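You operate a simulated robot arm through the tools that you are given. There is no shell and no other tool. Be economical: measure what you need, move in short steps, check, and stop when the job is done.

You run a simulated two-armed robot. Do the job below in one go: nothing can be reset, and whatever is moved stays where it is left.

Task
Pick up the thin can from the counter top with one hand, pass it to the other hand and put it in the bay of the module tester. Set down upright: thin can.

It is judged by the outcome, as a careful person would: the job done as asked, and still so three seconds after it is handed in. It fails if anything else is knocked over, pushed out of place, dropped, spilled or broken.

Robot
Two 7-joint arms with two-finger parallel grippers on one trunk, on a base that drives. Base frame: it is fixed to the floor where the robot stands at the start and does not move with it; the origin is under the middle of the robot, x ahead of it, y to its left, z up; the surface under the hand at the start is at about z = 800. Readings come in mm, rad, newtons and seconds.
The left shoulder is at the start at [70, 163, 1195], the right one opposite. With the tool pointing down near the work surface each hand reaches from about 380 to 880 mm from the robot's upright axis, wherever it stands, measured 20 degrees to its own side. Places, roughly: bay of the module tester (16x18 cm) [520, 940, 820]. Payload 3.43 kg a hand.
The TCP of each hand is the grasp point between the finger pads, 34 mm short of the fingertips. In the tool frame z runs along the fingers and y along their closing line. Largest opening 128 mm; finger width 24, thickness 12; the body of the gripper, 48 by 130 mm, starts 96 mm behind the TCP.
Orientation is that of the tool frame in the base frame, as a unit quaternion [x, y, z, w]. With the fingers straight down and closing along the base's y, the tool's x points along the base's -x, its y along +y and its z along -z.

Tools
- The arms move only by the tool servo_tool. It takes "left_series", "right_series" or both (then of equal length, played together; a hand with none holds still); each is a list of rows, each a list of 7 numbers: the shift along the tool's x, y, z in units of 100 mm (1.0 is 100 mm), then the turn, a rotation vector about the tool's x, y, z in units of 60 degrees (1.0 is 60 degrees), then the opening in per cent of the stroke, from 0 (shut) to 100 (fully open). In form: [[dx, dy, dz, wx, wy, wz, grip], ...]. A call has 1 to 10 rows; each row is the pose to reach, as a shift and turn from the pose commanded when the call began, along the tool's axes at that moment. A call with a number of a shift or a turn outside -1 to 1 is refused whole. A row lasts 0.2 s, in which the tool goes at most 50 mm and 0.15 rad; a call with a longer step from one row to the next is refused whole, and so is a gripper value outside its range. A pose out of reach is approached as far as the arm can. The call stops where the force on the tool passes 40 N (or 10 N more than at its start, if that is more) or the arm is blocked; 0.2 s more then pass. The fingers move at their own pace (about 153 mm/s each) and stop on an object; they squeeze with about 37 N. The grip force told is the motor's: it shows also when the fingers shut on nothing. Time passes only in rows, and 0.2 s behind the last, so rows that repeat a pose let the fingers close. The reply holds the time, the measured pose of the TCP, the force on the tool along the base axes, the opening and the grip force, in the units named above and with some noise, with the torque about the TCP (base axes, N m) and any sound that the robot's microphone picked up, and new pictures: "views" is both (left out), scene, wrist or none (wrist: the cameras of the hands that moved).
- Cameras (640 x 400 px; columns grow to the right, rows downward): "scene" is now at [127.3, 41.1, 1423.3]; the picture's right is [0.44, -0.90, 0.00], its down [-0.51, -0.25, -0.82] and it looks along [0.74, 0.36, -0.57] (base axes); focal length 268 px, centre (320, 200). "left" rides on the left gripper at [76, 11, -160] in its tool frame; the picture's right is [-0.15, 0.99, 0.00], its down [-0.88, -0.13, -0.46] and it looks along [-0.45, -0.07, 0.89] (tool axes); focal length 234 px, centre (320, 200). "right" rides on the right gripper at [76, -11, -160] in its tool frame; the picture's right is [0.15, 0.99, 0.00], its down [-0.88, 0.13, -0.46] and it looks along [-0.45, 0.07, 0.89] (tool axes); focal length 234 px, centre (320, 200). There is no depth. A picture from a camera that has moved, and an enlarged one, comes with that camera's place and axes in the base frame and with its lens.
- slide_trunk(by): slides the trunk up (or, below 0, down) by that many mm; the arms and the scene camera ride with it, the base frame stays. It gives what a move gives, with no picture.
- base_move(legs): drives the robot by 1 to 6 legs, each [ahead, left, turn to the left] in mm, mm and rad, along the robot's own axes; the way and the turn of a leg run together, so that a leg with both is an arc; at most 1500 mm and 3.142 rad a leg. The arms and the cameras ride along, it lands a little off, and it stops where it bumps. It gives what a move gives, and a new picture of the scene camera.
- turn_head(pan, tilt): turns the head with the scene camera to pan (to the left, within 1.501 rad either way) and tilt (down, from -0.506 to 1.204), counted from straight ahead of the robot. It gives what a move gives, and a new picture of the scene camera.
- enlarge(camera, box): a new picture of the part [left, top, right, bottom] of that camera's present view, enlarged. No time passes.
- job_done(): hands the job in; it is judged then, once.

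Go step by step. Nothing tells you exact positions but the pictures and the camera data: compare them with the known pose of the tool, close in by small moves and look again before you grip or let go. The budget is 120 turns and 260 pictures, counting those below and the enlarged ones. Unless the task says otherwise, let go and move clear before handing in, and close with one line.

The tools are called after ">>>" as a command line: name --argument value ..., lists and objects as JSON in quotes. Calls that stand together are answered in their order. servo_tool: Moves the arms, as the interface text tells. Its arguments: {"type":"object","properties":{"left_series":{"type":"array","items":{"type":"array","items":{"type":"number"}}},"right_series":{"type":"array","items":{"type":"array","items":{"type":"number"}}},"views":{"type":"string","enum":["both","scene","wrist","none"]}},"required":[]} The other tools are called the same way: slide_trunk (by) slides the trunk up or down; base_move (legs) drives the base; turn_head (pan, tilt) turns the head that bears the scene camera; enlarge (camera, box) takes an enlarged picture of a part of a camera's view; job_done () hands the job in.

At the start:

```text
time_s: 0.0
left_tool_pos: [398.9, 455.2, 1114.5]
left_tool_rot: [0.0, 1.0, 0.0, 0.0]
left_force: [-1.1, 0.9, 0.2]
left_wrist_torque: [0.01, -0.01, 0.02]
left_width: 127.8
left_grasp_force: 0.2
right_tool_pos: [652.0, 112.1, 1093.1]
right_tool_rot: [0.0, 1.0, 0.0, 0.0]
right_force: [0.4, 0.6, -0.4]
right_wrist_torque: [0.0, -0.01, 0.01]
right_width: 128.1
right_grasp_force: 0.1
trunk travel left (down, up): [-675.0, 265.0]
robot x, y, heading: [-1.7, 1.3, 0.003]
head pan, tilt: [0.457, 0.602]
```

scene: 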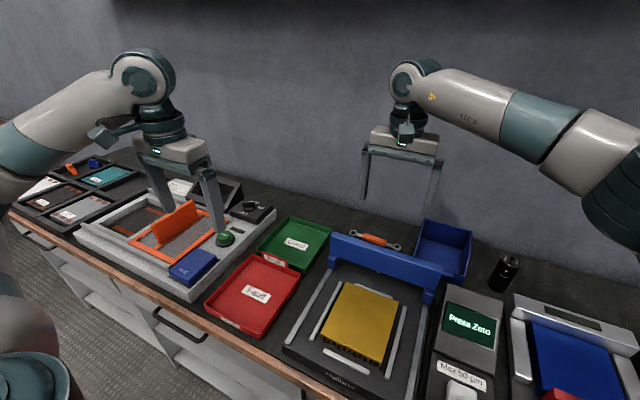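
right: 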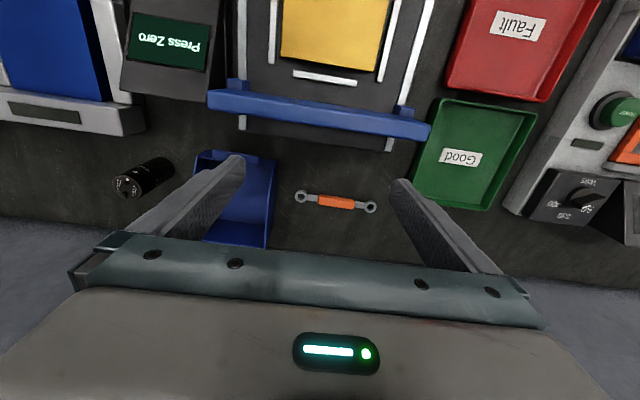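
left: 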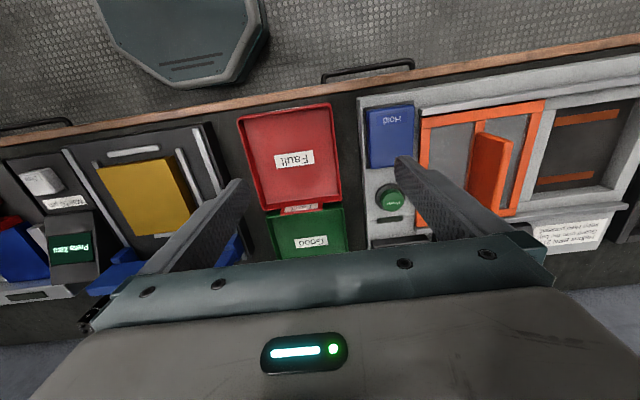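

The black can stands at the back right, near [790, -215, 800] by my estimate. I'll look closer at the can and at the tester's bay.

>>> enlarge --camera "scene" --box '[420, 220, 580, 320]'

>>> enlarge --camera "scene" --box '[60, 150, 300, 300]'

>>> enlarge --camera "right" --box '[60, 110, 300, 260]'

>>> enlarge --camera "left" --box '[340, 60, 640, 260]'

```text
4.00 times, centred on (500, 270) of scene
camera zoom: at [127.3, 41.1, 1423.3], right [0.44, -0.9, 0.0], down [-0.51, -0.25, -0.82], along [0.74, 0.36, -0.57], focal length 1070 px, centre (-400, -80)
```

zoom: 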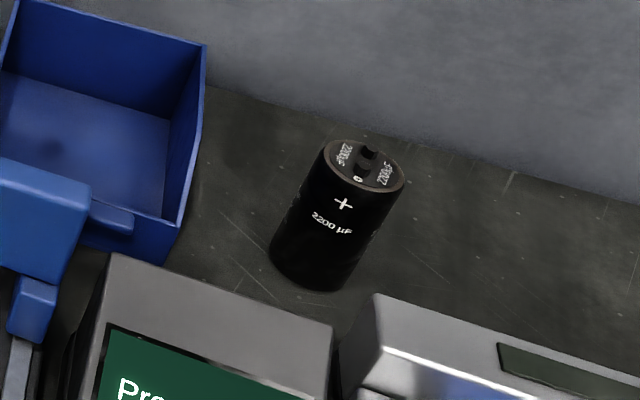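

```text
2.67 times, centred on (180, 225) of scene
camera zoom: at [127.3, 41.1, 1423.3], right [0.44, -0.9, 0.0], down [-0.51, -0.25, -0.82], along [0.74, 0.36, -0.57], focal length 713 px, centre (693, 133)
```

zoom: 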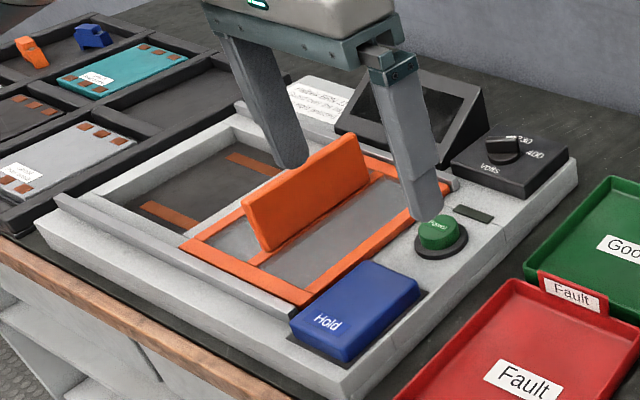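

```text
2.67 times, centred on (180, 185) of right
camera zoom: at [577.3, 100.4, 1253.9], right [-0.15, 0.99, 0.0], down [0.88, 0.13, 0.46], along [0.45, 0.07, -0.89], focal length 624 px, centre (693, 240)
```

zoom: 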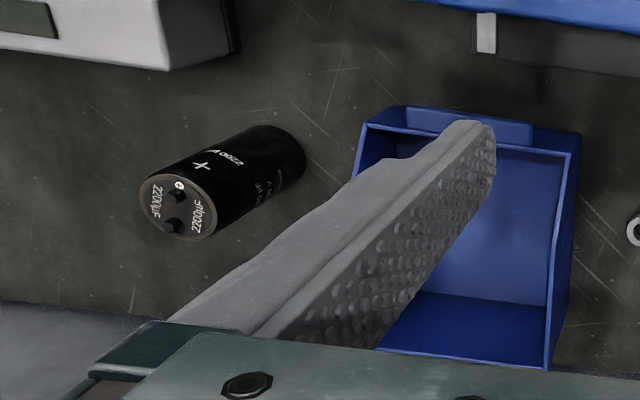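

```text
2.00 times, centred on (490, 160) of left
camera zoom: at [321.5, 466.5, 1274.1], right [0.15, 0.99, 0.0], down [0.88, -0.13, 0.46], along [0.45, -0.07, -0.89], focal length 468 px, centre (-20, 280)
```

zoom: 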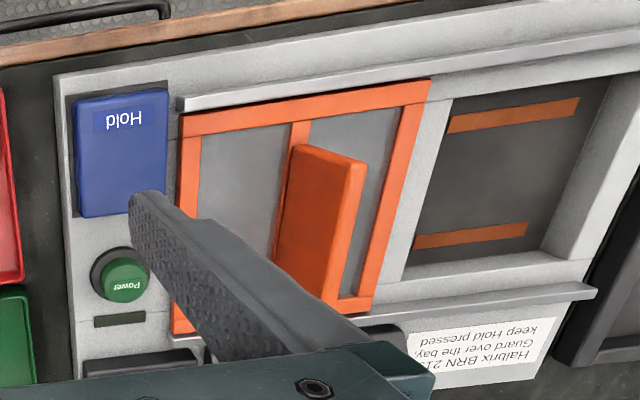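

The tester has a label about a guard and a Hold button, so I'll read it before anything else.

>>> enlarge --camera "left" --box '[530, 195, 640, 264]'

>>> turn_head --pan 1.0 --tilt 0.6

```text
5.80 times, centred on (585, 230) of left
camera zoom: at [321.5, 466.5, 1274.1], right [0.15, 0.99, 0.0], down [0.88, -0.13, 0.46], along [0.45, -0.07, -0.89], focal length 1358 px, centre (-1216, 29)
```

zoom: 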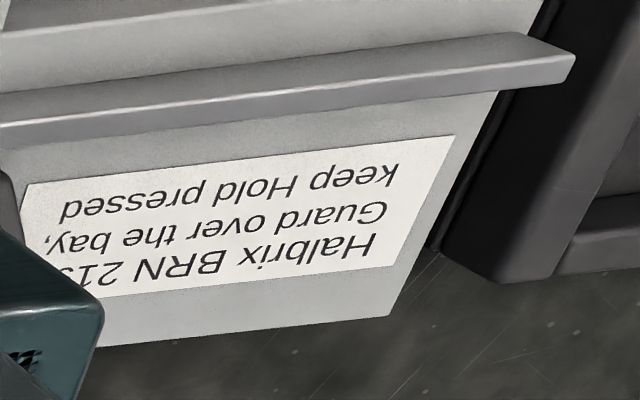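

```text
time_s: 1.0
left_tool_pos: [397.5, 454.9, 1113.6]
left_tool_rot: [-0.001, 1.0, 0.0, 0.0]
left_force: [0.3, 0.3, -1.0]
left_wrist_torque: [-0.02, 0.0, 0.01]
left_width: 128.1
left_grasp_force: 0.1
right_tool_pos: [652.0, 111.7, 1094.0]
right_tool_rot: [0.001, 1.0, 0.0, 0.001]
right_force: [-0.4, 0.2, -0.2]
right_wrist_torque: [-0.03, 0.01, -0.01]
right_width: 127.9
right_grasp_force: 0.2
trunk travel left (down, up): [-675.0, 265.0]
robot x, y, heading: [1.1, 2.3, 0.0]
head pan, tilt: [1.0, 0.6]
camera scene: at [95.9, 76.3, 1423.4], right [0.84, -0.54, 0.0], down [-0.31, -0.48, -0.82], along [0.45, 0.69, -0.57], focal length 268 px, centre (320, 200)
```

scene: 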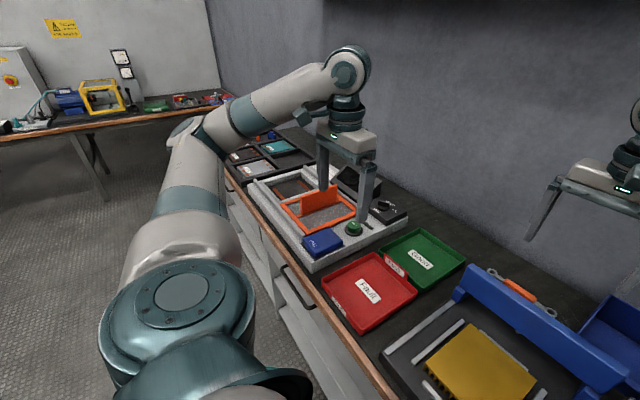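

The bay (dark recess near [515, 950]) is open, with the guard parked beside it, so nothing needs moving there. The right hand will take the can (about [780, -195], 55 mm wide, 95 mm tall) from above, starting with a drive to the right.

>>> base_move --legs '[[0, -230, 0]]'

>>> turn_head --pan 0.0 --tilt 0.7

>>> servo_tool --right_series '[[-0.4, -0.3, 0.4, 0, 0, 0, 100], [-0.8, -0.6, 0.8, 0, 0, 0, 100], [-1.0, -0.75, 1.0, 0, 0, 0, 100]]' --views "wrist"

```text
time_s: 2.7
left_tool_pos: [397.4, 226.5, 1114.4]
left_tool_rot: [-0.002, 1.0, 0.001, 0.0]
left_force: [-0.1, -0.5, -0.5]
left_wrist_torque: [-0.01, 0.03, 0.04]
left_width: 127.8
left_grasp_force: 0.0
right_tool_pos: [653.2, -116.1, 1094.1]
right_tool_rot: [-0.002, 1.0, 0.0, 0.0]
right_force: [0.6, -0.1, -1.2]
right_wrist_torque: [-0.03, 0.0, 0.04]
right_width: 128.2
right_grasp_force: 0.0
trunk travel left (down, up): [-675.0, 265.0]
robot x, y, heading: [2.7, -231.4, 0.006]
head pan, tilt: [1.0, 0.6]
camera scene: at [95.9, -152.4, 1423.4], right [0.84, -0.54, 0.0], down [-0.3, -0.48, -0.82], along [0.44, 0.7, -0.57], focal length 268 px, centre (320, 200)
```

scene: 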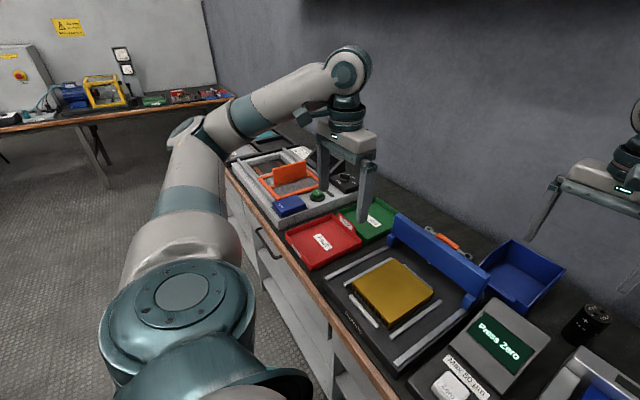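

```text
time_s: 4.0
left_tool_pos: [395.4, 227.7, 1114.8]
left_tool_rot: [-0.002, 1.0, 0.001, 0.001]
left_force: [-0.3, -0.1, 0.4]
left_wrist_torque: [0.02, -0.03, 0.01]
left_width: 128.0
left_grasp_force: 0.1
right_tool_pos: [651.6, -115.0, 1093.9]
right_tool_rot: [-0.001, 1.0, -0.001, 0.001]
right_force: [0.1, 0.2, 0.6]
right_wrist_torque: [-0.02, 0.03, 0.01]
right_width: 127.9
right_grasp_force: 0.1
trunk travel left (down, up): [-675.0, 265.0]
robot x, y, heading: [-2.6, -229.8, 0.003]
head pan, tilt: [0.0, 0.7]
camera scene: at [133.3, -227.1, 1414.8], right [0.0, -1.0, 0.0], down [-0.64, 0.0, -0.76], along [0.76, 0.0, -0.64], focal length 268 px, centre (320, 200)
```

scene: 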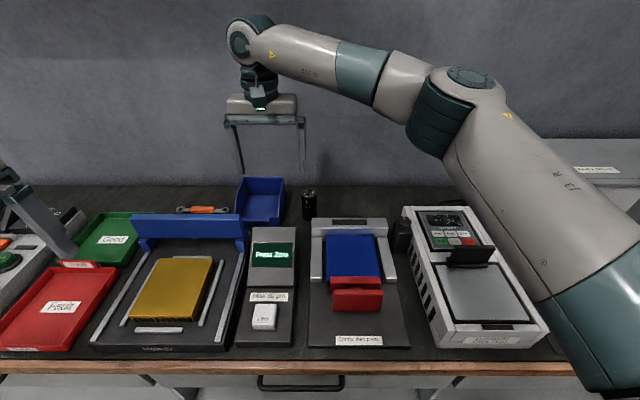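

```text
refused: row 1 steps farther than a row can; nothing moved
```

The can is at about [778, -190], with the bin roughly 55 mm to its left. I'll use a 95 mm opening and move above it.

>>> servo_tool --right_series '[[-0.25, -0.19, 0.25, 0, 0, 0, 75], [-0.5, -0.38, 0.5, 0, 0, 0, 75], [-0.75, -0.56, 0.75, 0, 0, 0, 75], [-1.0, -0.75, 1.0, 0, 0, 0, 75], [-1.0, -0.75, 1.0, 0, 0, 0, 75]]'

```text
time_s: 5.2
left_tool_pos: [396.0, 228.1, 1114.6]
left_tool_rot: [-0.001, 1.0, -0.001, 0.0]
left_force: [-0.7, -0.1, -0.6]
left_wrist_torque: [0.0, -0.03, 0.04]
left_width: 127.9
left_grasp_force: 0.1
right_tool_pos: [752.2, -190.4, 996.6]
right_tool_rot: [-0.002, 1.0, 0.0, 0.0]
right_force: [0.7, -0.6, -0.2]
right_wrist_torque: [-0.03, 0.0, 0.02]
right_width: 96.2
right_grasp_force: 0.0
trunk travel left (down, up): [-675.0, 265.0]
robot x, y, heading: [-1.0, -232.8, 0.003]
head pan, tilt: [0.0, 0.7]
camera scene: at [132.4, -226.6, 1414.9], right [0.0, -1.0, 0.0], down [-0.64, 0.0, -0.77], along [0.77, 0.0, -0.64], focal length 268 px, centre (320, 200)
camera right: at [677.1, -202.0, 1156.2], right [-0.15, 0.99, 0.0], down [0.88, 0.13, 0.46], along [0.45, 0.07, -0.89], focal length 234 px, centre (320, 200)
```

scene: 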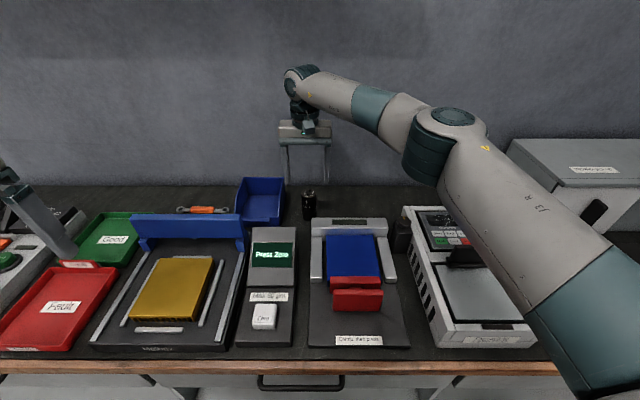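
right: 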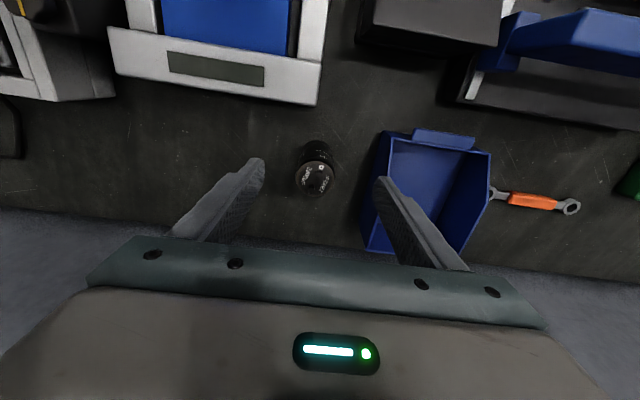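

The can is at about [782, -190], 48 mm wide, top at z ≈ 891. I'll centre over it and go down.

>>> servo_tool --right_series '[[-0.3, 0.0, 0.0, 0, 0, 0, 75], [-0.3, 0.0, 0.35, 0, 0, 0, 75], [-0.3, 0.0, 0.7, 0, 0, 0, 75], [-0.3, 0, 0.7, 0, 0, 0, 75]]'

```text
time_s: 6.2
left_tool_pos: [396.2, 228.2, 1115.2]
left_tool_rot: [-0.001, 1.0, -0.001, 0.0]
left_force: [-0.3, 0.4, 0.4]
left_wrist_torque: [0.0, -0.03, -0.02]
left_width: 127.9
left_grasp_force: 0.0
right_tool_pos: [781.2, -189.5, 924.3]
right_tool_rot: [-0.002, 1.0, -0.001, 0.0]
right_force: [0.0, -0.3, 0.0]
right_wrist_torque: [-0.02, -0.02, -0.03]
right_width: 95.8
right_grasp_force: 0.0
trunk travel left (down, up): [-675.0, 265.0]
robot x, y, heading: [2.1, -226.5, 0.004]
head pan, tilt: [0.0, 0.7]
camera scene: at [132.7, -226.2, 1414.9], right [0.0, -1.0, 0.0], down [-0.64, 0.0, -0.77], along [0.77, 0.0, -0.64], focal length 268 px, centre (320, 200)
camera right: at [706.1, -200.8, 1083.6], right [-0.15, 0.99, 0.0], down [0.88, 0.13, 0.46], along [0.45, 0.07, -0.89], focal length 234 px, centre (320, 200)
```

scene: 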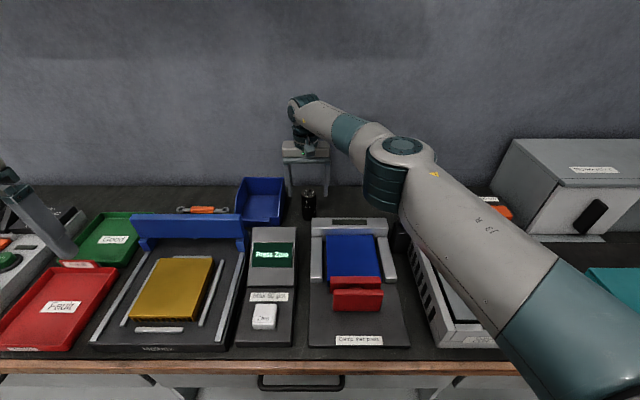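
right: 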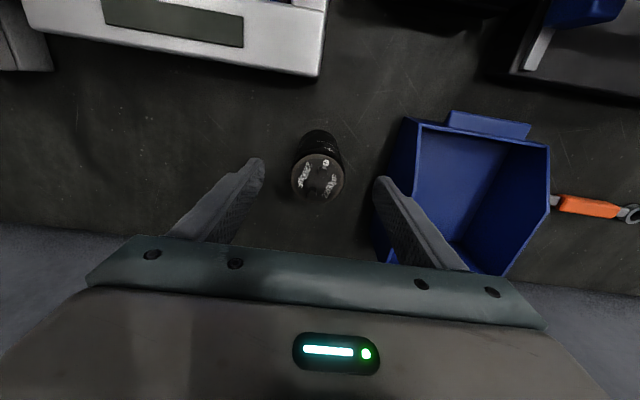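

Alignment is good and the left finger clears the bin by about 20 mm. I'll descend to grasp height and close.

>>> servo_tool --right_series '[[0, -0.02, 0.28, 0, 0, 0, 75], [0, -0.02, 0.54, 0, 0, 0, 75], [0, -0.02, 0.54, 0, 0, 0, 75], [0, -0.02, 0.54, 0, 0, 0, 20], [0, -0.02, 0.54, 0, 0, 0, 20], [0, -0.02, 0.54, 0, 0, 0, 20]]' --views "wrist"

```text
time_s: 7.6
left_tool_pos: [397.1, 227.2, 1114.8]
left_tool_rot: [-0.001, 1.0, 0.0, 0.0]
left_force: [0.6, -0.3, -0.3]
left_wrist_torque: [-0.01, -0.03, 0.03]
left_width: 128.1
left_grasp_force: 0.1
right_tool_pos: [781.0, -192.6, 868.8]
right_tool_rot: [-0.001, 1.0, 0.001, 0.0]
right_force: [0.8, -0.1, 0.9]
right_wrist_torque: [0.07, -0.06, -0.04]
right_width: 47.0
right_grasp_force: 37.0
trunk travel left (down, up): [-675.0, 265.0]
robot x, y, heading: [0.5, -227.3, -0.003]
head pan, tilt: [0.0, 0.7]
camera right: at [706.6, -203.3, 1029.2], right [-0.15, 0.99, 0.0], down [0.88, 0.13, 0.46], along [0.45, 0.07, -0.89], focal length 234 px, centre (320, 200)
```

right: 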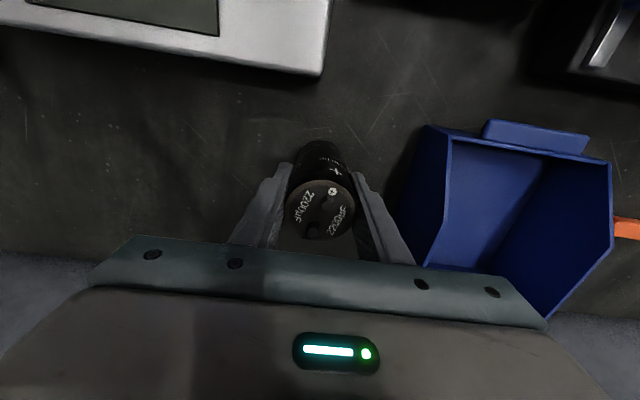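

The can is gripped (47 mm, 37 N). I'll lift it.

>>> servo_tool --right_series '[[0, 0, -0.3, 0, 0, 0, 20], [0, 0, -0.65, 0, 0, 0, 20], [0, 0, -1.0, 0, 0, 0, 20]]' --views "none"

>>> servo_tool --right_series '[[0.25, 0, -0.35, 0, 0, 0, 20], [0.5, 0, -0.7, 0, 0, 0, 20], [0.75, 0, -1.0, 0, 0, 0, 20], [1.0, 0, -1.0, 0, 0, 0, 20], [1.0, 0, -1.0, 0, 0, 0, 20]]'

```text
time_s: 8.4
left_tool_pos: [396.1, 228.8, 1113.0]
left_tool_rot: [-0.002, 1.0, 0.0, 0.001]
left_force: [0.0, -0.2, -0.2]
left_wrist_torque: [-0.01, -0.03, 0.06]
left_width: 127.9
left_grasp_force: 0.1
right_tool_pos: [782.9, -190.0, 967.2]
right_tool_rot: [-0.002, 1.0, -0.001, 0.0]
right_force: [-0.7, 0.7, -2.6]
right_wrist_torque: [-0.04, -0.02, 0.03]
right_width: 47.0
right_grasp_force: 36.5
trunk travel left (down, up): [-675.0, 265.0]
robot x, y, heading: [4.5, -227.4, 0.0]
head pan, tilt: [0.0, 0.7]
```

```text
time_s: 9.6
left_tool_pos: [398.6, 228.7, 1113.3]
left_tool_rot: [-0.002, 1.0, -0.001, 0.0]
left_force: [0.5, -0.4, -0.2]
left_wrist_torque: [-0.02, 0.02, -0.02]
left_width: 128.1
left_grasp_force: 0.0
right_tool_pos: [685.1, -190.5, 1069.2]
right_tool_rot: [-0.001, 1.0, 0.0, 0.0]
right_force: [0.4, 0.1, -2.3]
right_wrist_torque: [0.0, 0.0, -0.01]
right_width: 47.4
right_grasp_force: 36.5
trunk travel left (down, up): [-675.0, 265.0]
robot x, y, heading: [-2.5, -229.5, 0.004]
head pan, tilt: [0.0, 0.7]
camera scene: at [134.0, -226.2, 1414.7], right [0.0, -1.0, 0.0], down [-0.64, 0.0, -0.76], along [0.76, 0.0, -0.64], focal length 268 px, centre (320, 200)
camera right: at [609.9, -202.0, 1229.3], right [-0.15, 0.99, 0.0], down [0.88, 0.13, 0.45], along [0.45, 0.07, -0.89], focal length 234 px, centre (320, 200)
```

scene: 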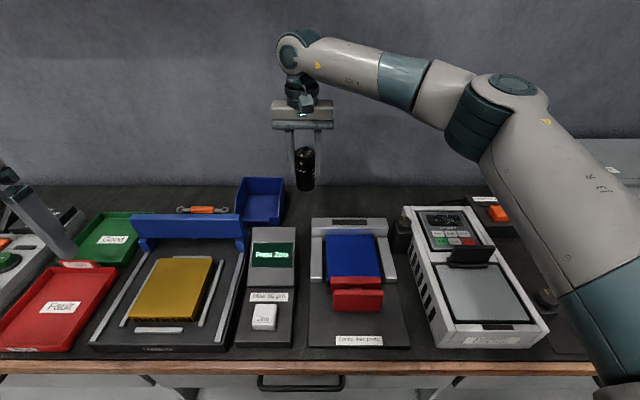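
right: 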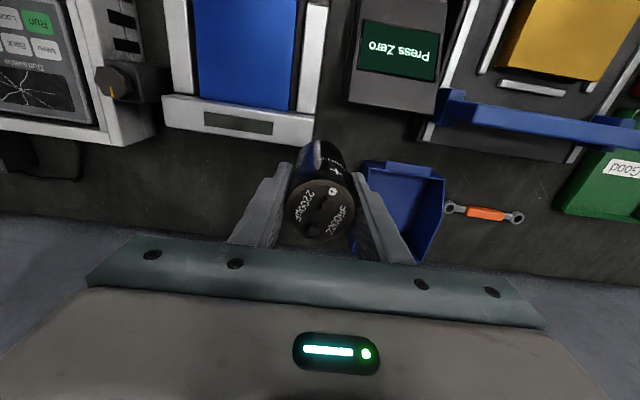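

The can is up and held upright. The right hand will stay pointing down and shift to about [600, -100]. The left hand turns to point to the right (closing along x, pitched about 20° down), so its fingers take the can's other two sides.

>>> servo_tool --left_series '[[-0.14, -0.13, 0.0, 0.065, 0.065, -0.092, 100], [-0.28, -0.26, 0.0, 0.129, 0.129, -0.185, 100], [-0.42, -0.39, 0.0, 0.194, 0.194, -0.277, 100], [-0.57, -0.52, 0.0, 0.259, 0.259, -0.369, 100], [-0.71, -0.65, 0.0, 0.324, 0.324, -0.461, 100], [-0.85, -0.78, 0.0, 0.388, 0.388, -0.554, 100], [-1.0, -0.9, 0.0, 0.453, 0.453, -0.646, 100]]' --right_series '[[0.12, 0.13, 0, 0, 0, 0, 20], [0.24, 0.26, 0, 0, 0, 0, 20], [0.36, 0.39, 0, 0, 0, 0, 20], [0.48, 0.52, 0, 0, 0, 0, 20], [0.6, 0.65, 0, 0, 0, 0, 20], [0.73, 0.78, 0, 0, 0, 0, 20], [0.85, 0.9, 0, 0, 0, 0, 20]]' --views "scene"

>>> servo_tool --left_series '[[0, 0, 0, 0.065, 0.065, -0.092, 100], [0, 0, 0, 0.129, 0.129, -0.185, 100], [0, 0, 0, 0.194, 0.194, -0.277, 100], [0, 0, 0, 0.259, 0.259, -0.369, 100], [0, 0, 0, 0.324, 0.324, -0.461, 100], [0, 0, 0, 0.388, 0.388, -0.554, 100], [0, 0, 0, 0.453, 0.453, -0.646, 100], [0, 0, 0, 0.453, 0.453, -0.646, 100]]' --views "both"

```text
time_s: 11.2
left_tool_pos: [498.1, 138.5, 1113.5]
left_tool_rot: [-0.328, 0.888, -0.23, -0.229]
left_force: [0.0, -0.4, 0.3]
left_wrist_torque: [-0.01, 0.01, 0.02]
left_width: 127.8
left_grasp_force: 0.0
right_tool_pos: [599.4, -100.7, 1068.6]
right_tool_rot: [-0.002, 1.0, -0.001, -0.001]
right_force: [0.5, -0.6, -2.4]
right_wrist_torque: [-0.03, 0.0, 0.03]
right_width: 46.9
right_grasp_force: 37.0
trunk travel left (down, up): [-675.0, 265.0]
robot x, y, heading: [0.6, -229.9, 0.003]
head pan, tilt: [0.0, 0.7]
camera scene: at [134.2, -226.1, 1414.7], right [0.0, -1.0, 0.0], down [-0.64, 0.0, -0.76], along [0.76, 0.0, -0.64], focal length 268 px, centre (320, 200)
```

scene: 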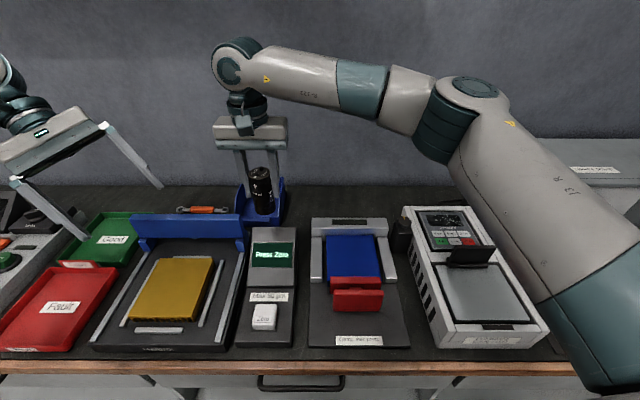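

```text
time_s: 13.0
left_tool_pos: [497.0, 136.4, 1114.0]
left_tool_rot: [0.581, -0.577, 0.406, 0.405]
left_force: [0.9, -0.2, 0.4]
left_wrist_torque: [0.0, 0.02, -0.02]
left_width: 128.0
left_grasp_force: 0.0
right_tool_pos: [599.3, -100.9, 1068.3]
right_tool_rot: [-0.002, 1.0, 0.0, 0.0]
right_force: [0.2, -1.1, -2.9]
right_wrist_torque: [0.01, -0.03, 0.0]
right_width: 47.2
right_grasp_force: 36.8
trunk travel left (down, up): [-675.0, 265.0]
robot x, y, heading: [-1.8, -232.2, 0.004]
head pan, tilt: [0.0, 0.7]
camera scene: at [134.1, -227.2, 1414.7], right [0.0, -1.0, 0.0], down [-0.64, 0.0, -0.76], along [0.76, 0.0, -0.64], focal length 268 px, centre (320, 200)
camera left: at [485.8, 261.5, 1239.9], right [-0.99, 0.05, -0.14], down [0.13, 0.73, -0.67], along [0.07, -0.68, -0.73], focal length 234 px, centre (320, 200)
```

scene: 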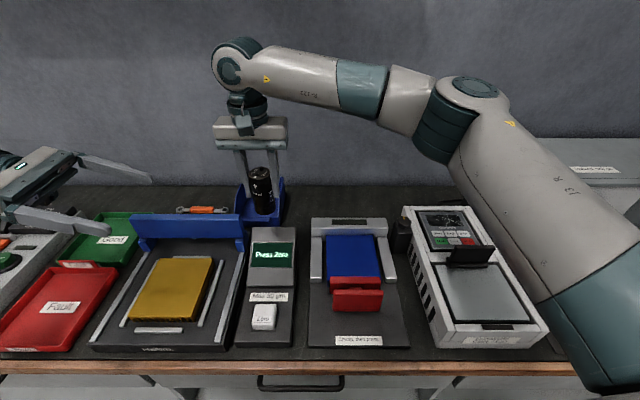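
left: 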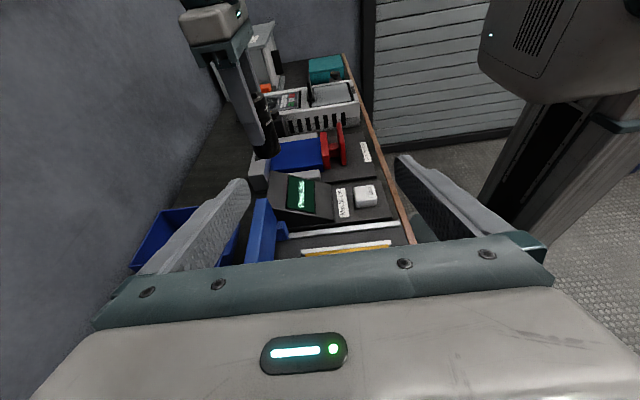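

The left hand is oriented as planned. I'll line it up beside the can.

>>> servo_tool --left_series '[[0.04, -0.34, 0.2, 0, 0, 0, 80], [0.08, -0.68, 0.4, 0, 0, 0, 80], [0.11, -1.0, 0.6, 0, 0, 0, 80], [0.11, -1.0, 0.9, 0, 0, 0, 80], [0.11, -1.0, 0.9, 0, 0, 0, 80]]'

```text
time_s: 14.2
left_tool_pos: [596.6, 49.1, 1094.7]
left_tool_rot: [0.58, -0.578, 0.407, 0.406]
left_force: [0.3, 0.4, -0.2]
left_wrist_torque: [-0.01, 0.01, 0.0]
left_width: 102.5
left_grasp_force: 0.0
right_tool_pos: [598.6, -101.9, 1069.2]
right_tool_rot: [-0.002, 1.0, 0.0, 0.0]
right_force: [-0.6, 0.8, -1.9]
right_wrist_torque: [0.0, 0.0, 0.0]
right_width: 47.3
right_grasp_force: 37.4
trunk travel left (down, up): [-675.0, 265.0]
robot x, y, heading: [-0.3, -229.7, 0.004]
head pan, tilt: [0.0, 0.7]
camera scene: at [133.4, -226.7, 1414.8], right [0.0, -1.0, 0.0], down [-0.64, 0.0, -0.76], along [0.76, 0.0, -0.64], focal length 268 px, centre (320, 200)
camera left: at [584.8, 173.3, 1220.4], right [-0.99, 0.05, -0.14], down [0.13, 0.73, -0.67], along [0.07, -0.68, -0.73], focal length 234 px, centre (320, 200)
```

scene: 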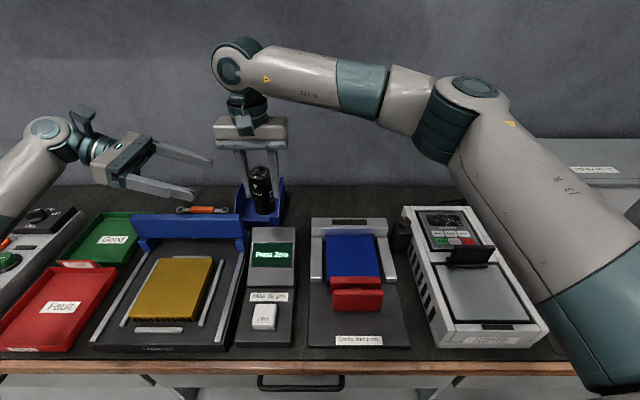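
left: 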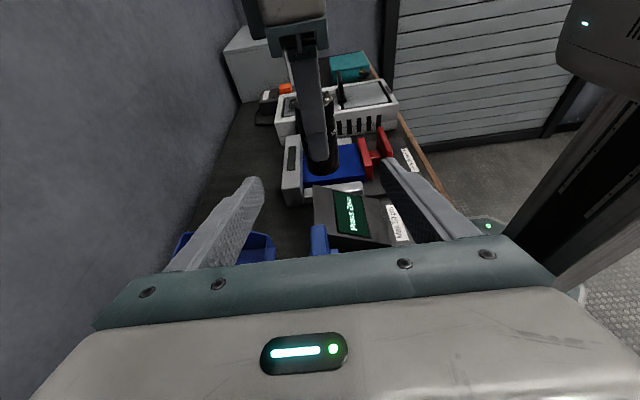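

Alignment is within a few mm. I'll advance 90 mm along the fingers and look.

>>> servo_tool --left_series '[[0, -0.02, 0.3, 0, 0, 0, 80], [0, -0.02, 0.6, 0, 0, 0, 80], [0, -0.02, 0.9, 0, 0, 0, 80], [0, -0.02, 0.9, 0, 0, 0, 80]]'

>>> enlarge --camera "scene" --box '[100, 80, 340, 230]'

```text
time_s: 15.2
left_tool_pos: [600.4, -36.5, 1062.6]
left_tool_rot: [0.58, -0.578, 0.407, 0.405]
left_force: [0.1, 1.2, 0.1]
left_wrist_torque: [-0.01, 0.01, -0.01]
left_width: 102.4
left_grasp_force: 0.1
right_tool_pos: [598.7, -101.8, 1069.4]
right_tool_rot: [-0.002, 1.0, 0.0, 0.001]
right_force: [0.6, -0.2, -2.3]
right_wrist_torque: [0.0, 0.0, -0.02]
right_width: 47.1
right_grasp_force: 37.1
trunk travel left (down, up): [-675.0, 265.0]
robot x, y, heading: [-0.7, -226.5, -0.0]
head pan, tilt: [0.0, 0.7]
camera scene: at [133.4, -226.5, 1414.8], right [0.0, -1.0, 0.0], down [-0.64, 0.0, -0.76], along [0.76, 0.0, -0.64], focal length 268 px, centre (320, 200)
camera left: at [587.7, 88.2, 1188.5], right [-0.99, 0.05, -0.14], down [0.13, 0.73, -0.67], along [0.07, -0.68, -0.73], focal length 234 px, centre (320, 200)
```

scene: 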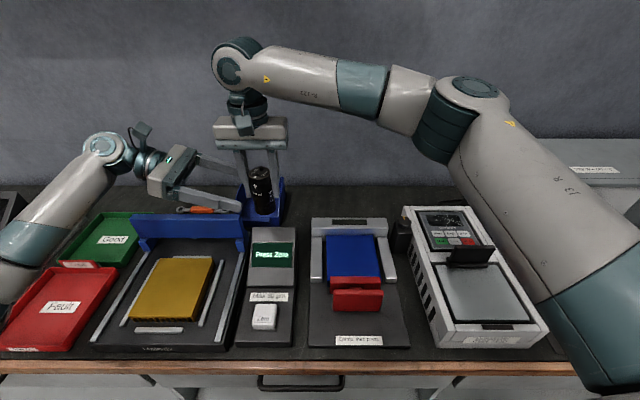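
left: 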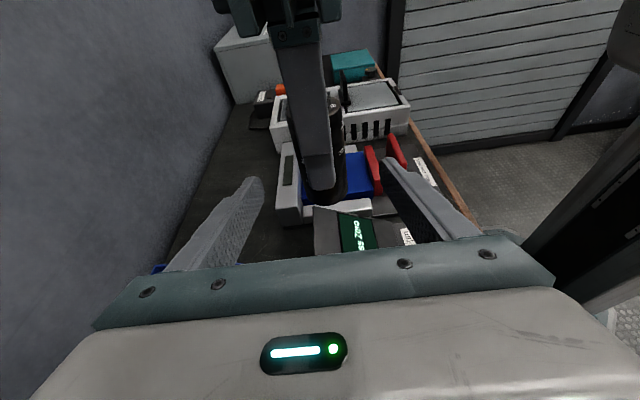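

```text
2.67 times, centred on (220, 155) of scene
camera zoom: at [133.4, -226.5, 1414.8], right [0.0, -1.0, 0.0], down [-0.64, 0.0, -0.76], along [0.76, 0.0, -0.64], focal length 713 px, centre (587, 320)
```

zoom: 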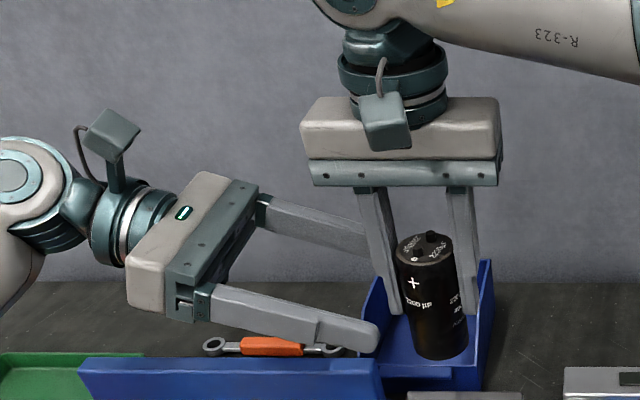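

Geometry is clear: nothing touches and the left hand's body stays well away from the right hand. I'll advance the last 69 mm and close the left fingers.

>>> servo_tool --left_series '[[0.0, 0.02, 0.23, 0, 0, 0, 80], [0.01, 0.02, 0.46, 0, 0, 0, 80], [0.01, 0.02, 0.69, 0, 0, 0, 80], [0.01, 0.02, 0.69, 0, 0, 0, 80]]'

>>> enlarge --camera "scene" --box '[100, 80, 340, 230]'

```text
time_s: 16.2
left_tool_pos: [597.9, -100.6, 1040.2]
left_tool_rot: [0.58, -0.578, 0.407, 0.406]
left_force: [-1.3, -0.4, -0.6]
left_wrist_torque: [-0.02, 0.0, -0.05]
left_width: 102.5
left_grasp_force: 0.1
right_tool_pos: [599.5, -100.8, 1068.9]
right_tool_rot: [-0.002, 1.0, 0.0, 0.0]
right_force: [0.3, 0.0, -2.9]
right_wrist_torque: [-0.01, -0.03, -0.01]
right_width: 47.2
right_grasp_force: 36.9
trunk travel left (down, up): [-675.0, 265.0]
robot x, y, heading: [-1.0, -229.7, 0.004]
head pan, tilt: [0.0, 0.7]
camera scene: at [133.4, -226.6, 1414.8], right [0.0, -1.0, 0.0], down [-0.64, 0.0, -0.76], along [0.76, 0.0, -0.64], focal length 268 px, centre (320, 200)
camera left: at [585.7, 23.4, 1165.7], right [-0.99, 0.05, -0.14], down [0.13, 0.73, -0.67], along [0.07, -0.68, -0.73], focal length 234 px, centre (320, 200)
```

scene: 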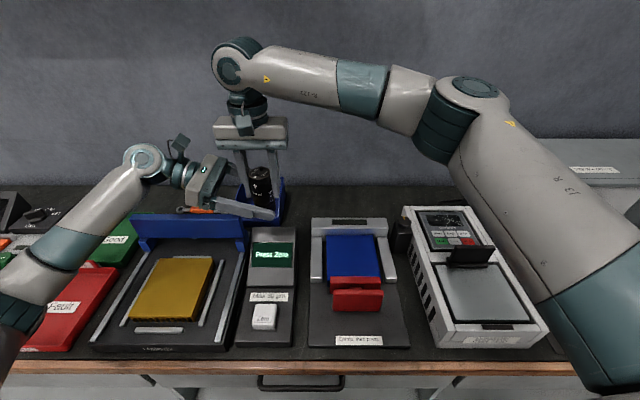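
left: 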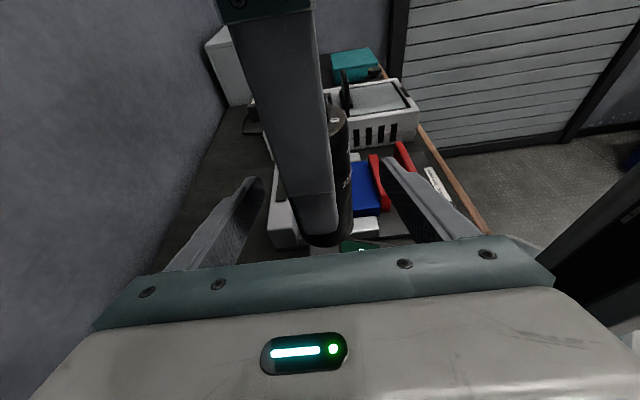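

```text
2.67 times, centred on (220, 155) of scene
camera zoom: at [133.4, -226.6, 1414.8], right [0.0, -1.0, 0.0], down [-0.64, 0.0, -0.76], along [0.76, 0.0, -0.64], focal length 713 px, centre (587, 320)
```

zoom: 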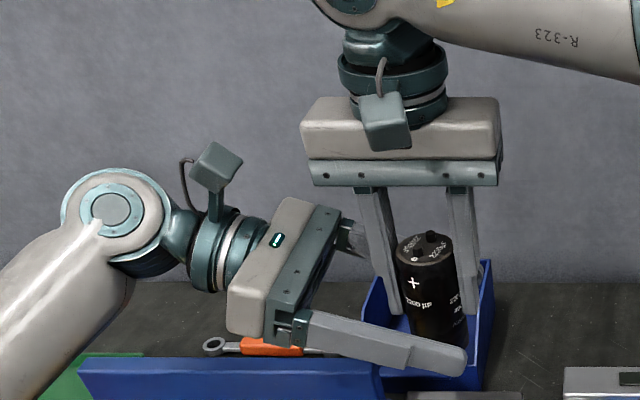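

The left fingers straddle the can. I'll close them while the right hand still holds.

>>> servo_tool --left_series '[[0, 0, 0, 0, 0, 0, 20], [0, 0, 0, 0, 0, 0, 20], [0, 0, 0, 0, 0, 0, 20], [0, 0, 0, 0, 0, 0, 20]]' --views "wrist"

```text
time_s: 17.2
left_tool_pos: [598.6, -100.3, 1039.1]
left_tool_rot: [0.58, -0.579, 0.406, 0.405]
left_force: [-3.8, -1.5, 0.4]
left_wrist_torque: [0.07, -0.18, 0.06]
left_width: 47.2
left_grasp_force: 37.1
right_tool_pos: [600.3, -101.3, 1069.8]
right_tool_rot: [-0.001, 1.0, 0.0, 0.0]
right_force: [3.0, 1.9, -2.3]
right_wrist_torque: [-0.01, 0.11, -0.09]
right_width: 47.1
right_grasp_force: 36.7
trunk travel left (down, up): [-675.0, 265.0]
robot x, y, heading: [1.2, -230.1, 0.008]
head pan, tilt: [0.0, 0.7]
camera left: at [585.8, 23.3, 1165.8], right [-0.99, 0.05, -0.14], down [0.13, 0.73, -0.67], along [0.07, -0.68, -0.73], focal length 234 px, centre (320, 200)
```

left: 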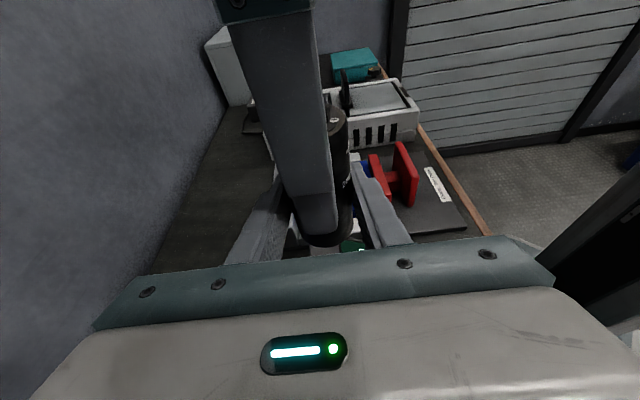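

Both hands grip (37 N each) with little side force. The right hand now opens part way and draws straight up.

>>> servo_tool --right_series '[[0, 0, 0, 0, 0, 0, 60], [0, 0, 0, 0, 0, 0, 60], [0, 0, -0.35, 0, 0, 0, 60], [0, 0, -0.7, 0, 0, 0, 60], [0, 0, -1.0, 0, 0, 0, 60], [0, 0, -1.0, 0, 0, 0, 60]]'

>>> enlarge --camera "scene" --box '[100, 80, 340, 230]'

```text
time_s: 18.6
left_tool_pos: [598.1, -99.9, 1039.5]
left_tool_rot: [0.581, -0.578, 0.406, 0.405]
left_force: [-0.5, -0.7, 0.8]
left_wrist_torque: [-0.03, 0.0, 0.0]
left_width: 47.1
left_grasp_force: 36.9
right_tool_pos: [599.0, -100.9, 1171.7]
right_tool_rot: [-0.001, 1.0, 0.001, -0.001]
right_force: [0.6, 0.4, -0.1]
right_wrist_torque: [0.02, 0.03, 0.01]
right_width: 76.6
right_grasp_force: 0.1
trunk travel left (down, up): [-675.0, 265.0]
robot x, y, heading: [1.3, -228.8, 0.01]
head pan, tilt: [0.0, 0.7]
camera scene: at [134.0, -227.1, 1414.7], right [0.0, -1.0, 0.0], down [-0.64, 0.0, -0.76], along [0.76, 0.0, -0.64], focal length 268 px, centre (320, 200)
camera right: at [524.8, -112.9, 1330.8], right [-0.15, 0.99, 0.0], down [0.88, 0.13, 0.45], along [0.45, 0.07, -0.89], focal length 234 px, centre (320, 200)
```

scene: 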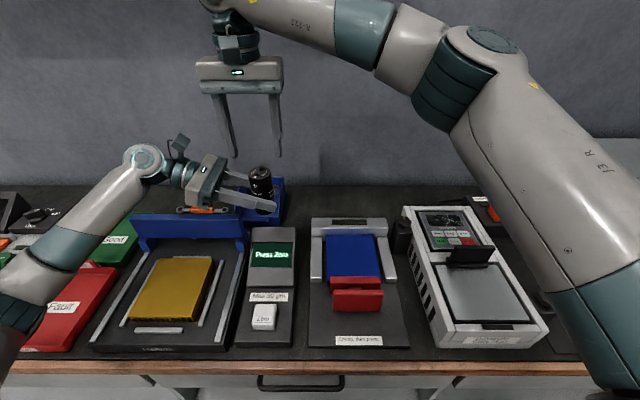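
right: 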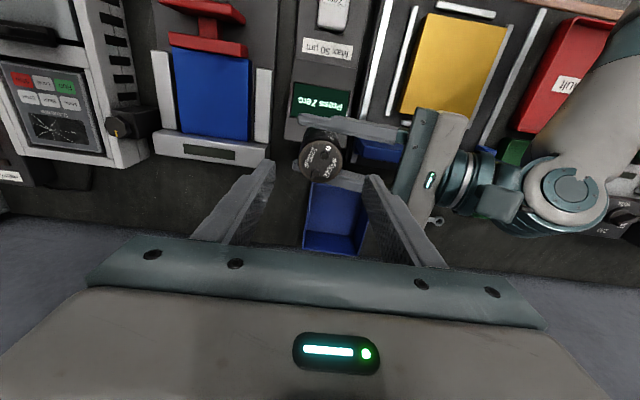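

```text
2.67 times, centred on (220, 155) of scene
camera zoom: at [134.0, -227.1, 1414.7], right [0.0, -1.0, 0.0], down [-0.64, 0.0, -0.76], along [0.76, 0.0, -0.64], focal length 713 px, centre (587, 320)
```

zoom: 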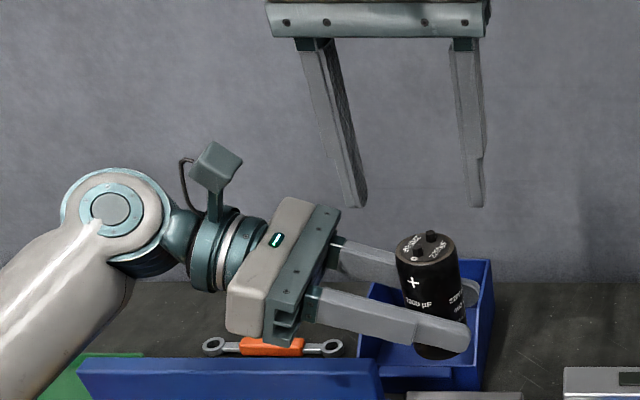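

The handover worked: the left hand alone holds the can upright. I'll move the right hand aside, raise the trunk for clearance and drive left towards the tester.

>>> servo_tool --right_series '[[0, -0.4, -0.2, 0, 0, 0, 60], [0, -0.8, -0.3, 0, 0, 0, 60], [0.3, -1.0, -0.3, 0, 0, 0, 60], [0.7, -1.0, -0.3, 0, 0, 0, 60]]' --views "none"

>>> slide_trunk --by 100

>>> turn_head --pan 0.9 --tilt 0.6

```text
time_s: 19.6
left_tool_pos: [597.0, -100.4, 1040.0]
left_tool_rot: [0.58, -0.579, 0.406, 0.405]
left_force: [0.4, 0.9, 0.3]
left_wrist_torque: [-0.01, 0.02, 0.0]
left_width: 47.2
left_grasp_force: 36.6
right_tool_pos: [526.2, -202.3, 1202.6]
right_tool_rot: [-0.002, 1.0, 0.0, 0.0]
right_force: [-0.5, 0.2, -0.8]
right_wrist_torque: [-0.05, -0.02, 0.0]
right_width: 76.8
right_grasp_force: 0.0
trunk travel left (down, up): [-675.0, 265.0]
robot x, y, heading: [2.3, -228.2, 0.0]
head pan, tilt: [0.0, 0.7]
```

```text
time_s: 20.9
left_tool_pos: [597.9, -101.2, 1138.6]
left_tool_rot: [0.58, -0.579, 0.406, 0.406]
left_force: [-0.7, -0.5, -2.7]
left_wrist_torque: [-0.01, -0.01, -0.01]
left_width: 46.9
left_grasp_force: 37.1
right_tool_pos: [527.1, -202.6, 1300.8]
right_tool_rot: [-0.002, 1.0, 0.0, -0.001]
right_force: [-0.2, 0.2, 0.0]
right_wrist_torque: [-0.02, 0.04, 0.0]
right_width: 76.9
right_grasp_force: 0.0
trunk travel left (down, up): [-775.0, 165.0]
robot x, y, heading: [2.1, -229.4, -0.003]
head pan, tilt: [0.0, 0.7]
```

```text
time_s: 22.1
left_tool_pos: [599.2, -100.8, 1140.4]
left_tool_rot: [0.58, -0.578, 0.406, 0.405]
left_force: [-0.5, 0.6, -2.3]
left_wrist_torque: [0.02, 0.01, -0.03]
left_width: 47.3
left_grasp_force: 37.0
right_tool_pos: [527.0, -203.7, 1301.0]
right_tool_rot: [-0.002, 1.0, 0.0, 0.001]
right_force: [-0.6, 0.0, 0.5]
right_wrist_torque: [0.0, 0.0, -0.02]
right_width: 76.7
right_grasp_force: 0.0
trunk travel left (down, up): [-775.0, 165.0]
robot x, y, heading: [-0.4, -229.6, 0.002]
head pan, tilt: [0.901, 0.6]
camera scene: at [103.6, -157.8, 1523.4], right [0.79, -0.62, 0.0], down [-0.35, -0.44, -0.82], along [0.51, 0.65, -0.57], focal length 268 px, centre (320, 200)
```

scene: 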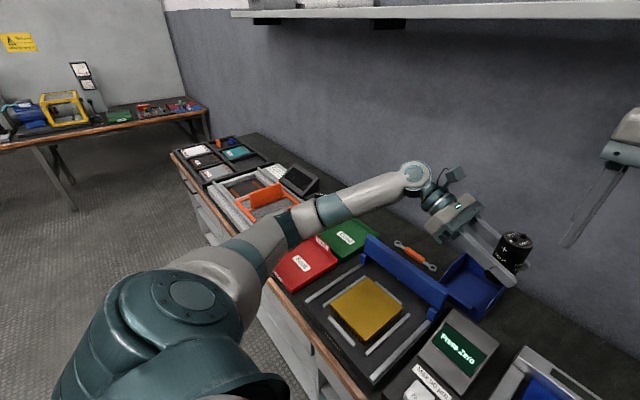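

The way is clear at this height. I'll drive left by about 1030 mm and back a little.

>>> base_move --legs '[[-70, 0, 0], [0, 1035, 0]]'

>>> turn_head --pan 0.2 --tilt 0.85

```text
time_s: 28.0
left_tool_pos: [516.2, 933.9, 1139.3]
left_tool_rot: [0.584, -0.575, 0.408, 0.402]
left_force: [0.0, 0.7, -2.1]
left_wrist_torque: [-0.02, 0.01, 0.02]
left_width: 47.1
left_grasp_force: 37.4
right_tool_pos: [447.4, 832.6, 1301.7]
right_tool_rot: [-0.007, 1.0, 0.0, 0.0]
right_force: [0.5, -0.3, -0.1]
right_wrist_torque: [-0.01, 0.04, 0.05]
right_width: 76.8
right_grasp_force: 0.1
trunk travel left (down, up): [-775.0, 165.0]
robot x, y, heading: [-80.5, 798.5, 0.019]
head pan, tilt: [0.901, 0.6]
camera scene: at [22.5, 871.6, 1523.4], right [0.79, -0.61, 0.0], down [-0.34, -0.45, -0.82], along [0.5, 0.66, -0.57], focal length 268 px, centre (320, 200)
```

scene: 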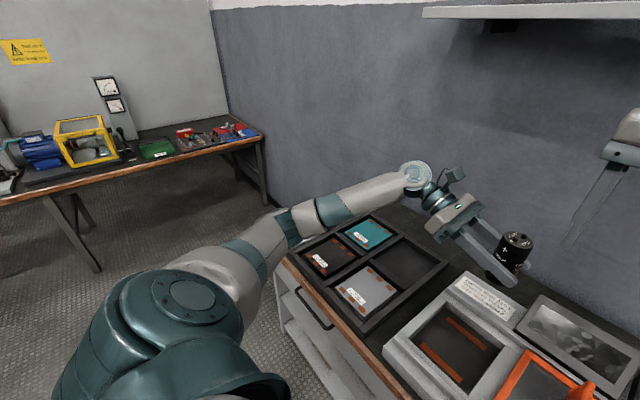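

```text
time_s: 29.1
left_tool_pos: [516.4, 935.9, 1138.7]
left_tool_rot: [0.584, -0.575, 0.409, 0.402]
left_force: [0.6, -0.5, -2.8]
left_wrist_torque: [0.05, -0.02, 0.02]
left_width: 47.1
left_grasp_force: 36.8
right_tool_pos: [447.6, 833.6, 1301.4]
right_tool_rot: [-0.008, 1.0, 0.001, 0.0]
right_force: [-1.6, -0.2, -0.4]
right_wrist_torque: [0.01, 0.01, -0.01]
right_width: 76.6
right_grasp_force: 0.0
trunk travel left (down, up): [-775.0, 165.0]
robot x, y, heading: [-77.1, 800.8, 0.013]
head pan, tilt: [0.201, 0.85]
camera scene: at [45.1, 818.5, 1502.5], right [0.22, -0.98, 0.0], down [-0.73, -0.16, -0.66], along [0.64, 0.14, -0.75], focal length 268 px, centre (320, 200)
```

scene: 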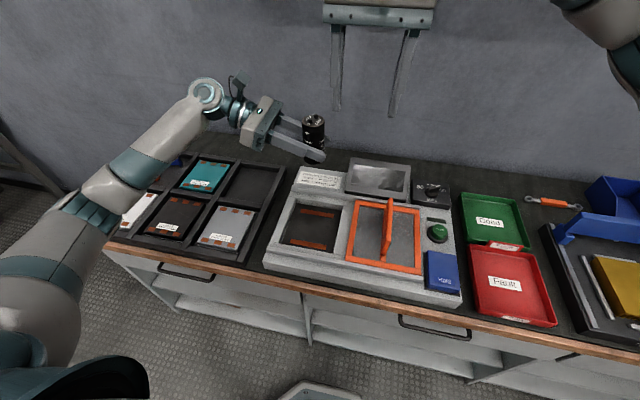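

I'm beside the tester. I'll measure the bay in an enlarged view.

>>> enlarge --camera "scene" --box '[250, 140, 442, 260]'

```text
3.33 times, centred on (346, 200) of scene
camera zoom: at [45.1, 818.5, 1502.5], right [0.22, -0.98, 0.0], down [-0.73, -0.16, -0.66], along [0.64, 0.14, -0.75], focal length 892 px, centre (233, 200)
```

zoom: 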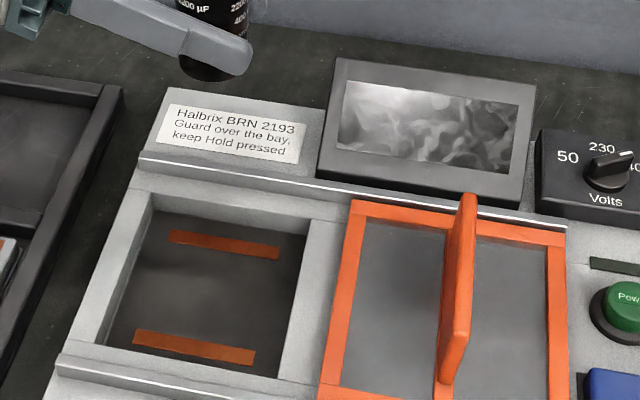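

The bay floor centre is about [515, 943], the floor near z 815–820, between two copper strips. The can is almost above it, so I'll lower the trunk part way and check the left arm's clearance.

>>> slide_trunk --by -130

>>> turn_head --pan 0.6 --tilt 0.8

```text
time_s: 30.7
left_tool_pos: [515.8, 934.9, 1009.7]
left_tool_rot: [0.584, -0.574, 0.409, 0.402]
left_force: [0.4, -0.4, -1.9]
left_wrist_torque: [0.01, -0.03, -0.01]
left_width: 46.9
left_grasp_force: 37.1
right_tool_pos: [447.0, 833.7, 1171.4]
right_tool_rot: [-0.008, 1.0, 0.0, 0.0]
right_force: [0.0, 0.3, 0.0]
right_wrist_torque: [0.01, -0.02, 0.01]
right_width: 77.0
right_grasp_force: 0.1
trunk travel left (down, up): [-645.0, 295.0]
robot x, y, heading: [-74.2, 798.7, 0.015]
head pan, tilt: [0.201, 0.85]
```

```text
time_s: 31.5
left_tool_pos: [517.2, 935.5, 1008.9]
left_tool_rot: [0.583, -0.575, 0.408, 0.403]
left_force: [-0.8, 0.8, -2.8]
left_wrist_torque: [-0.03, 0.01, 0.02]
left_width: 47.1
left_grasp_force: 37.1
right_tool_pos: [447.0, 832.5, 1172.4]
right_tool_rot: [-0.008, 1.0, 0.001, 0.0]
right_force: [0.4, 0.2, -0.3]
right_wrist_torque: [0.01, 0.01, -0.01]
right_width: 76.7
right_grasp_force: 0.1
trunk travel left (down, up): [-645.0, 295.0]
robot x, y, heading: [-80.5, 800.6, 0.012]
head pan, tilt: [0.6, 0.799]
camera scene: at [34.6, 848.3, 1376.5], right [0.58, -0.82, 0.0], down [-0.59, -0.41, -0.7], along [0.57, 0.4, -0.72], focal length 268 px, centre (320, 200)
```

scene: 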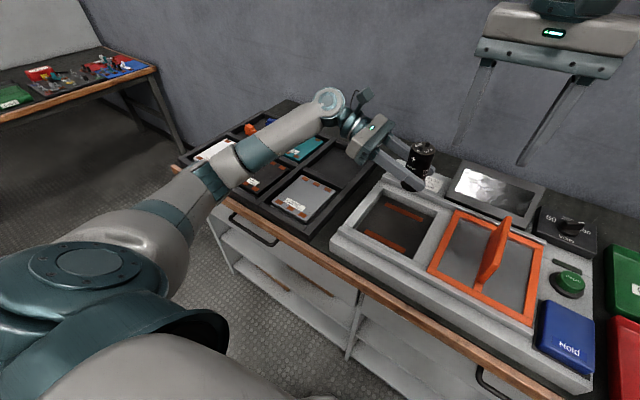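

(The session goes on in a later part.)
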